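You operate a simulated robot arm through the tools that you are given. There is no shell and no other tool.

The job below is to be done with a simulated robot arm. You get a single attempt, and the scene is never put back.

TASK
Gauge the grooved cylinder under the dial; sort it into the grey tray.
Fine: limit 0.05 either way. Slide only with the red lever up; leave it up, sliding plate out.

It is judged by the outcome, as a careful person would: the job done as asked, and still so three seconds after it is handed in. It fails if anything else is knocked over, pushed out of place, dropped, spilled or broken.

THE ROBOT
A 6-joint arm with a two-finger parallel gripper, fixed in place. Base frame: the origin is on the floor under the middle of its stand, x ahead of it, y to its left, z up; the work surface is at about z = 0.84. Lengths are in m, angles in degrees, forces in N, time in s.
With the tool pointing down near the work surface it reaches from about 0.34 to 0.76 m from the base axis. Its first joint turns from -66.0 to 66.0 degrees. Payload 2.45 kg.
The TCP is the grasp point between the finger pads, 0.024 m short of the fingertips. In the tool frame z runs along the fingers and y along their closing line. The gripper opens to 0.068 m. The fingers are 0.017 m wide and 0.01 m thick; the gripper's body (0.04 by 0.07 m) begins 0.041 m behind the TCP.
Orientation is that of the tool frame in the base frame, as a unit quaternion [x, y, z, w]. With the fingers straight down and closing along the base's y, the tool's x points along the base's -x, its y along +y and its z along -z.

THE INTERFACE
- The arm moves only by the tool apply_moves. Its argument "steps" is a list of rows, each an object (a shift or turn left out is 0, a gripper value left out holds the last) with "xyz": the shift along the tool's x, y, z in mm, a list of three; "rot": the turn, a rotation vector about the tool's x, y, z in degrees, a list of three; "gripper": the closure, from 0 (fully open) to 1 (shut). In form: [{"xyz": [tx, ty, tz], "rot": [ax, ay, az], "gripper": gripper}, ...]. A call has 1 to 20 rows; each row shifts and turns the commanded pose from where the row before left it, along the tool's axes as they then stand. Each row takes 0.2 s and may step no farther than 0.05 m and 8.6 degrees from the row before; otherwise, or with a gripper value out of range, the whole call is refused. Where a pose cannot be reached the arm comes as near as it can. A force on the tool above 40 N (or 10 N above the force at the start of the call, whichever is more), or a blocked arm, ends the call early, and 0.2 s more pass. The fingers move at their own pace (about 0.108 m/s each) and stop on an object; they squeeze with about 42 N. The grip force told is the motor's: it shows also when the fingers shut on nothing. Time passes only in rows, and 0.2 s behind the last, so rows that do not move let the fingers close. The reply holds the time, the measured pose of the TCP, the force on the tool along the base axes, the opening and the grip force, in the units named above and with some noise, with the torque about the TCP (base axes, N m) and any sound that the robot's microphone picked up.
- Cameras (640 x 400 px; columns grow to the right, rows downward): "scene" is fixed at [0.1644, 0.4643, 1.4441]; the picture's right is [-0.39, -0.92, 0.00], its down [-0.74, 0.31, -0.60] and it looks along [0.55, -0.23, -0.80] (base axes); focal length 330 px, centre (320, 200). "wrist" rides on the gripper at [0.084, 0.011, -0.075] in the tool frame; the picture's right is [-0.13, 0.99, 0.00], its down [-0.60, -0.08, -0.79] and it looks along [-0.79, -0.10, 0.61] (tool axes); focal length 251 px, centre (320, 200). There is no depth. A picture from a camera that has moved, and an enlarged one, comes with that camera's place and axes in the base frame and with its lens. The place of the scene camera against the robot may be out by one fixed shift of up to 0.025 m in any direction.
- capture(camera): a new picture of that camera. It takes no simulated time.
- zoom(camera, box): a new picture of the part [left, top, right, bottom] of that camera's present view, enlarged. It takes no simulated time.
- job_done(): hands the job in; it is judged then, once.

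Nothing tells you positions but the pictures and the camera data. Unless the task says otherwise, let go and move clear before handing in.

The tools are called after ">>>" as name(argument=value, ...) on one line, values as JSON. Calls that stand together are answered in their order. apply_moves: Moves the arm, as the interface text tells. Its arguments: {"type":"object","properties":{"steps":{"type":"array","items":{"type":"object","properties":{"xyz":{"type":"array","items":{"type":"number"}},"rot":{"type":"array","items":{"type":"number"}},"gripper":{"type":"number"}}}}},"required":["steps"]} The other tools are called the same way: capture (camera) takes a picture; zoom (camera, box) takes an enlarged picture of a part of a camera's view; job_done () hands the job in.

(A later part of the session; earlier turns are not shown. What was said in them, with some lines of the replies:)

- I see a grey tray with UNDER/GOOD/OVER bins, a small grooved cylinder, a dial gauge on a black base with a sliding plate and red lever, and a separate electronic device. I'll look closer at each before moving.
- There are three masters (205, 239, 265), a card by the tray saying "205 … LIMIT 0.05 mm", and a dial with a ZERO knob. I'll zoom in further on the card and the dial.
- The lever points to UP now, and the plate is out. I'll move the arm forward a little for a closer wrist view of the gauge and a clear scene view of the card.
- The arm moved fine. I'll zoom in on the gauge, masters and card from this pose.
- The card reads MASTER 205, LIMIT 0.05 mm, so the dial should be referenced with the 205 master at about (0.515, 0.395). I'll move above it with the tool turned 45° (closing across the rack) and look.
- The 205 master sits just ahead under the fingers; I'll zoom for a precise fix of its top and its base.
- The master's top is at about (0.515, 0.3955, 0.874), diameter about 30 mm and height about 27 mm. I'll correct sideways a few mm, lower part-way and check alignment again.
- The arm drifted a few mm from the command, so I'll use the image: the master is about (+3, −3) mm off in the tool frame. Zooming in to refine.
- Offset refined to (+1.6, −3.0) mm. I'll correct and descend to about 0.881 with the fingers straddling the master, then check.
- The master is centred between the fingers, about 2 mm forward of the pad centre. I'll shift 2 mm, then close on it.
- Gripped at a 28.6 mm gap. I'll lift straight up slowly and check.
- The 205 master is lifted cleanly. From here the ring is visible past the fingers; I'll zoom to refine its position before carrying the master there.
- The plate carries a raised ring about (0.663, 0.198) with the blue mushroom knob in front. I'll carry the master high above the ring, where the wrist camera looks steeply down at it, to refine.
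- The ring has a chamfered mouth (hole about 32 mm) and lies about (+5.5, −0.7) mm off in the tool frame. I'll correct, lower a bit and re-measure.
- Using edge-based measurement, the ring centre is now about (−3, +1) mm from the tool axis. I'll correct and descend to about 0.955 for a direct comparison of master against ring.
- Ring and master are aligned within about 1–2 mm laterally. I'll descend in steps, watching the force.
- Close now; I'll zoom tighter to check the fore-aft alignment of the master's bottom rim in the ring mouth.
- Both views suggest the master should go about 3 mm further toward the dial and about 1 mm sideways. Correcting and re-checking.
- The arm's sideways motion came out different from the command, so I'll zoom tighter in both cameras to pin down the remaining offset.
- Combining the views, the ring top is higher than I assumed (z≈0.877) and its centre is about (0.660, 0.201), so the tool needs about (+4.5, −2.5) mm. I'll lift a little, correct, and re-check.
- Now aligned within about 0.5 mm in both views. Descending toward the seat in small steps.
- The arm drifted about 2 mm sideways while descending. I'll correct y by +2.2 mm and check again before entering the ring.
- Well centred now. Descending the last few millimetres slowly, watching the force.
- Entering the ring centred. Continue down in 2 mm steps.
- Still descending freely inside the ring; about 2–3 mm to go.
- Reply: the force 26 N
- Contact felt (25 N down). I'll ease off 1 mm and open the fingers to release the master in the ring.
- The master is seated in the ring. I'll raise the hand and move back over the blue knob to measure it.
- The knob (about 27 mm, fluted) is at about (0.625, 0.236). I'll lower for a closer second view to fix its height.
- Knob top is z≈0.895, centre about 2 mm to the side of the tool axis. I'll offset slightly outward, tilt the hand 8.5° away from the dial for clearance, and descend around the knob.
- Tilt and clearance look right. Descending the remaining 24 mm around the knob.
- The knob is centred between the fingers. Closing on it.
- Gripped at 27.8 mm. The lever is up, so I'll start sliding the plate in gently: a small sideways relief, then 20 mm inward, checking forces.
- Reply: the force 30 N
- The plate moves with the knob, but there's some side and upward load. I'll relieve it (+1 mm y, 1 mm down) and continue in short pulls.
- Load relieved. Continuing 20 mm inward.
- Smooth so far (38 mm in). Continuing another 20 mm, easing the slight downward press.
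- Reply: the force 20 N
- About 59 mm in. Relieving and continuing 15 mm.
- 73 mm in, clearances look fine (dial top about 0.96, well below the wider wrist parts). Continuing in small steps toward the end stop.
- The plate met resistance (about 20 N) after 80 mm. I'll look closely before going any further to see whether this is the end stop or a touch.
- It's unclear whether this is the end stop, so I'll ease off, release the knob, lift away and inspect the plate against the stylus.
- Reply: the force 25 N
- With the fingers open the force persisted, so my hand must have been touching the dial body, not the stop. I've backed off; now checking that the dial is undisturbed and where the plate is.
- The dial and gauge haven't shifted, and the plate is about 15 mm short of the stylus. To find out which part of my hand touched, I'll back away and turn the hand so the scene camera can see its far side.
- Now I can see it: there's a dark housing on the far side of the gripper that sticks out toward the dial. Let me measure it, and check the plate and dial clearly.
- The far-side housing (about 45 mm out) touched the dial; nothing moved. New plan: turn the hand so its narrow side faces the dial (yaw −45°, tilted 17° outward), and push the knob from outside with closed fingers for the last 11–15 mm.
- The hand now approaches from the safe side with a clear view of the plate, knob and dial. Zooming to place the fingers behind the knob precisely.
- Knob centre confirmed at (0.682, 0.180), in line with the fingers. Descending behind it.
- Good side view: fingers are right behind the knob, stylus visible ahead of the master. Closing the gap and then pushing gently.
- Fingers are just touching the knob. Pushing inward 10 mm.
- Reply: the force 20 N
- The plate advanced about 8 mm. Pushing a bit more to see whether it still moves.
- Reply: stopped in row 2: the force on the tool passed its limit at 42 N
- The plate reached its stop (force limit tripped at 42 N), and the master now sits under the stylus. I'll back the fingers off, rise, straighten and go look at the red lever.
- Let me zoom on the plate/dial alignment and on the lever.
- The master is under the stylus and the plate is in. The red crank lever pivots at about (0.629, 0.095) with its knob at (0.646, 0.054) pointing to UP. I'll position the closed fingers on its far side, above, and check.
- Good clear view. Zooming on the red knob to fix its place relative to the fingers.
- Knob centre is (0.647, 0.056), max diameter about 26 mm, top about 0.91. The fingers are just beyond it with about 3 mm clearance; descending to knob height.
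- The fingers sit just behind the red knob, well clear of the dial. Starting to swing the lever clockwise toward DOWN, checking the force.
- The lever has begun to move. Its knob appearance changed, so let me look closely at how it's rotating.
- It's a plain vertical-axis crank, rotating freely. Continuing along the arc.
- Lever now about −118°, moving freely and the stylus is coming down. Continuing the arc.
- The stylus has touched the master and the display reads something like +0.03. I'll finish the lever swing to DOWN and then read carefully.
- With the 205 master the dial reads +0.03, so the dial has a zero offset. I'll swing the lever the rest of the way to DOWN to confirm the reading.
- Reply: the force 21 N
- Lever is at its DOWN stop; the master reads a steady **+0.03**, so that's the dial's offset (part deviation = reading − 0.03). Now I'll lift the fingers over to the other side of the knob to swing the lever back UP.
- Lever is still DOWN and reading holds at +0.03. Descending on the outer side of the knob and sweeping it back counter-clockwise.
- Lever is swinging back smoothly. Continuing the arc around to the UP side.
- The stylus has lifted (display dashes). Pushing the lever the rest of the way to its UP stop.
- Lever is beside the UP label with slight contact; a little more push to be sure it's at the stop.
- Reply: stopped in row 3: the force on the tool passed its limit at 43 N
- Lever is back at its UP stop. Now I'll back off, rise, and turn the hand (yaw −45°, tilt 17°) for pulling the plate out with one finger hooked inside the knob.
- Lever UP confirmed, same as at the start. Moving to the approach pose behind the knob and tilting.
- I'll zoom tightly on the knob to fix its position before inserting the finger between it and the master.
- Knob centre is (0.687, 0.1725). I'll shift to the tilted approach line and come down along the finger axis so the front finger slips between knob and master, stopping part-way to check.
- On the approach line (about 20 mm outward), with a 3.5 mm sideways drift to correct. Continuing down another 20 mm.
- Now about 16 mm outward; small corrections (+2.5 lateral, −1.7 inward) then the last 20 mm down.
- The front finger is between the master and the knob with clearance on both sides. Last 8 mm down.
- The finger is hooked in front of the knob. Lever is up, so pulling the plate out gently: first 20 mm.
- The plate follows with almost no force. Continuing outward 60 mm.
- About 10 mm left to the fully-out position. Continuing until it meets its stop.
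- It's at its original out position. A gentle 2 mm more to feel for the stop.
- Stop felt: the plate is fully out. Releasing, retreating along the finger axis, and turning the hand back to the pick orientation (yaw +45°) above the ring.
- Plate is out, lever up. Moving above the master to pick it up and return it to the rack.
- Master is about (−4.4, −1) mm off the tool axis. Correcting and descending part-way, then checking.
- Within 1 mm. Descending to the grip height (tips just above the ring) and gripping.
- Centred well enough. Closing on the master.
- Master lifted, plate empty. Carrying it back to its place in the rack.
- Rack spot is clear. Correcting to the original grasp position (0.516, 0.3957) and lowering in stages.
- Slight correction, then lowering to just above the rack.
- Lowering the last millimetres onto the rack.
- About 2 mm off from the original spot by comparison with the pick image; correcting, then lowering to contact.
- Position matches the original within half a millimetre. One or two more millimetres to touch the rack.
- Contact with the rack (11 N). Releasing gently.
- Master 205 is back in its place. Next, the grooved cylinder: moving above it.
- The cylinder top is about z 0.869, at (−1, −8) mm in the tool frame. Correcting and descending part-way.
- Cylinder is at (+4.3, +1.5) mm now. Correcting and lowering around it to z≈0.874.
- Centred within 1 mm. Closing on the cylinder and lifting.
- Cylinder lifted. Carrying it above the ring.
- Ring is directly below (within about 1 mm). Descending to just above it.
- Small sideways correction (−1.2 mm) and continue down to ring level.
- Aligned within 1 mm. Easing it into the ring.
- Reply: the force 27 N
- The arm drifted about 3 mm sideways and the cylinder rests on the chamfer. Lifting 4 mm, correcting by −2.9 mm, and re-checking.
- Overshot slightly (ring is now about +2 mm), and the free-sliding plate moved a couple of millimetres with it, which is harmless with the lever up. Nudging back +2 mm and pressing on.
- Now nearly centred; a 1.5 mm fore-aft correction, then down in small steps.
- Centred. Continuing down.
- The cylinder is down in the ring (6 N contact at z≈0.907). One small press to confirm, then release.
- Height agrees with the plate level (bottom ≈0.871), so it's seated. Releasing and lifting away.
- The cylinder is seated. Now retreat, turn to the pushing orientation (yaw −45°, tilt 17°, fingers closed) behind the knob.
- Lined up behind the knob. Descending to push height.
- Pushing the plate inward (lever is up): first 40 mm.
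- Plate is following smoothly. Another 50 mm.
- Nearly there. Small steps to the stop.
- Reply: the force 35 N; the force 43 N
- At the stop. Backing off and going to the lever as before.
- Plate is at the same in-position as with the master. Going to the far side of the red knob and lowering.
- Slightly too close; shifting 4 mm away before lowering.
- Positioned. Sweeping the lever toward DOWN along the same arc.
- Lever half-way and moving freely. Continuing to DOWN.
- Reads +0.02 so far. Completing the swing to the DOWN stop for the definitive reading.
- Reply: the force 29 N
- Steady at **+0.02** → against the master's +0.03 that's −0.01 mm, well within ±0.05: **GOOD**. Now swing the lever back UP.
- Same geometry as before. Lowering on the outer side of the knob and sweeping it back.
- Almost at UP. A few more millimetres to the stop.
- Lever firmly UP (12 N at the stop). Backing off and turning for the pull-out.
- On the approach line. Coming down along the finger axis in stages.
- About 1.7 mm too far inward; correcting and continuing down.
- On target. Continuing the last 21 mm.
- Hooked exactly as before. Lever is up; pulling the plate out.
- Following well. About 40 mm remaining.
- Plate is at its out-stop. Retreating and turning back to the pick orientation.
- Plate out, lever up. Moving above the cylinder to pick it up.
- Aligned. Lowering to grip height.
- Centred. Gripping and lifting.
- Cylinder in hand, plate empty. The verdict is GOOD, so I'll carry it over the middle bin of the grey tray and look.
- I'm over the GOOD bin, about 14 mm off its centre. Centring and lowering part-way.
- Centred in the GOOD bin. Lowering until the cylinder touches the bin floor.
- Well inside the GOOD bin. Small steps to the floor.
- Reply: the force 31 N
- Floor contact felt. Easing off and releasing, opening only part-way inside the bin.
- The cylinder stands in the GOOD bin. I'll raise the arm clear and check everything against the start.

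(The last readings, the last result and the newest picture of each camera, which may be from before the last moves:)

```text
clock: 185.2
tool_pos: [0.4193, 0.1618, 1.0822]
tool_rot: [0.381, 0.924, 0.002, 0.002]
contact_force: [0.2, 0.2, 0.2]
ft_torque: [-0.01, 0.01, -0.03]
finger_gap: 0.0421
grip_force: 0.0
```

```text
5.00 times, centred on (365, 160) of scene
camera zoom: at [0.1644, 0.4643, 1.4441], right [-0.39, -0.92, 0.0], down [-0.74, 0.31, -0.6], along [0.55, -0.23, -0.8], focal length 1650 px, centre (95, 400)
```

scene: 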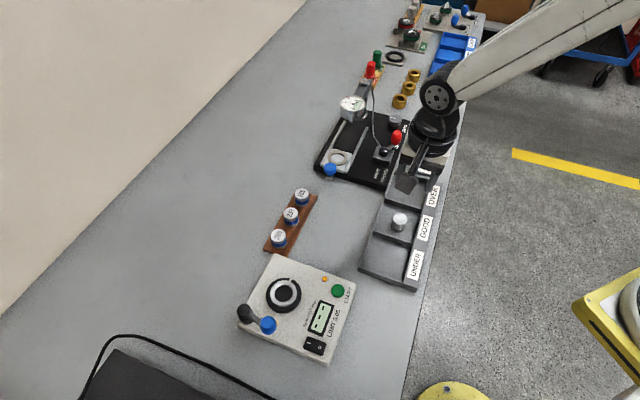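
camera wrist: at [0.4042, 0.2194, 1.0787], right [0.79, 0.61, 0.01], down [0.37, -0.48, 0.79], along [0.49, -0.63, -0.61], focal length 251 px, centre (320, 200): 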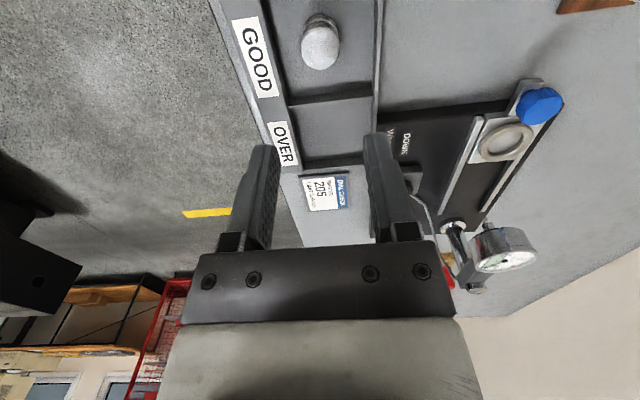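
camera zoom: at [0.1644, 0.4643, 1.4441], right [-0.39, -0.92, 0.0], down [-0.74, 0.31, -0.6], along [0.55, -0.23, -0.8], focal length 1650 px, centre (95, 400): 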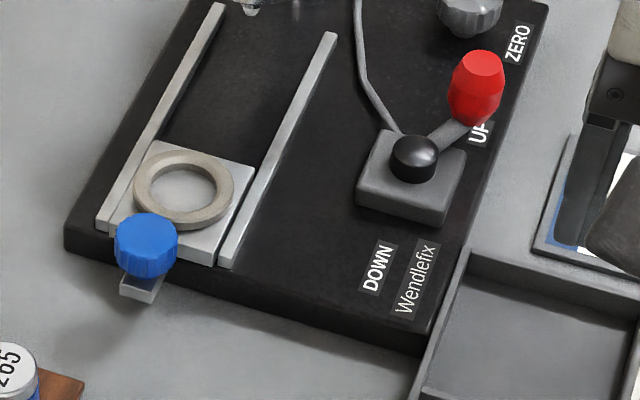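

I've checked the scene, and everything matches the start:
- **Cylinder:** it stands upright in the GOOD bin. It read +0.02 mm where master 205 read +0.03 mm, so it is 0.01 mm under.
- **Gauge:** the red lever is up and the empty plate is fully out.
- **Master 205:** it is back in the rack, within about 2 mm of where it stood.
- **Arm:** it is clear of everything.

Handing in now.

>>> job_done()

```text
The job is handed in.
```

The grooved cylinder is within the limit, and it's standing in the GOOD bin of the grey tray. It measures 0.01 mm under master 205, against a limit of 0.05 mm either way.

- **Measurement:** the dial read +0.03 on master 205 and +0.02 on the cylinder. The dial wasn't zeroed, so I compared the two readings and left the ZERO knob alone.
- **Gauge:** the red lever is up and the empty sliding plate is fully out. I only moved the plate with the lever up.
- **Master 205:** it's back in its rack, within about 2 mm of where it stood.
- **Contact with the dial:** on the first slide-in, a housing on the gripper pressed against the dial with about 20–25 N. I backed off and saw no shift in the dial or gauge. Both readings came after this, so the comparison still holds.
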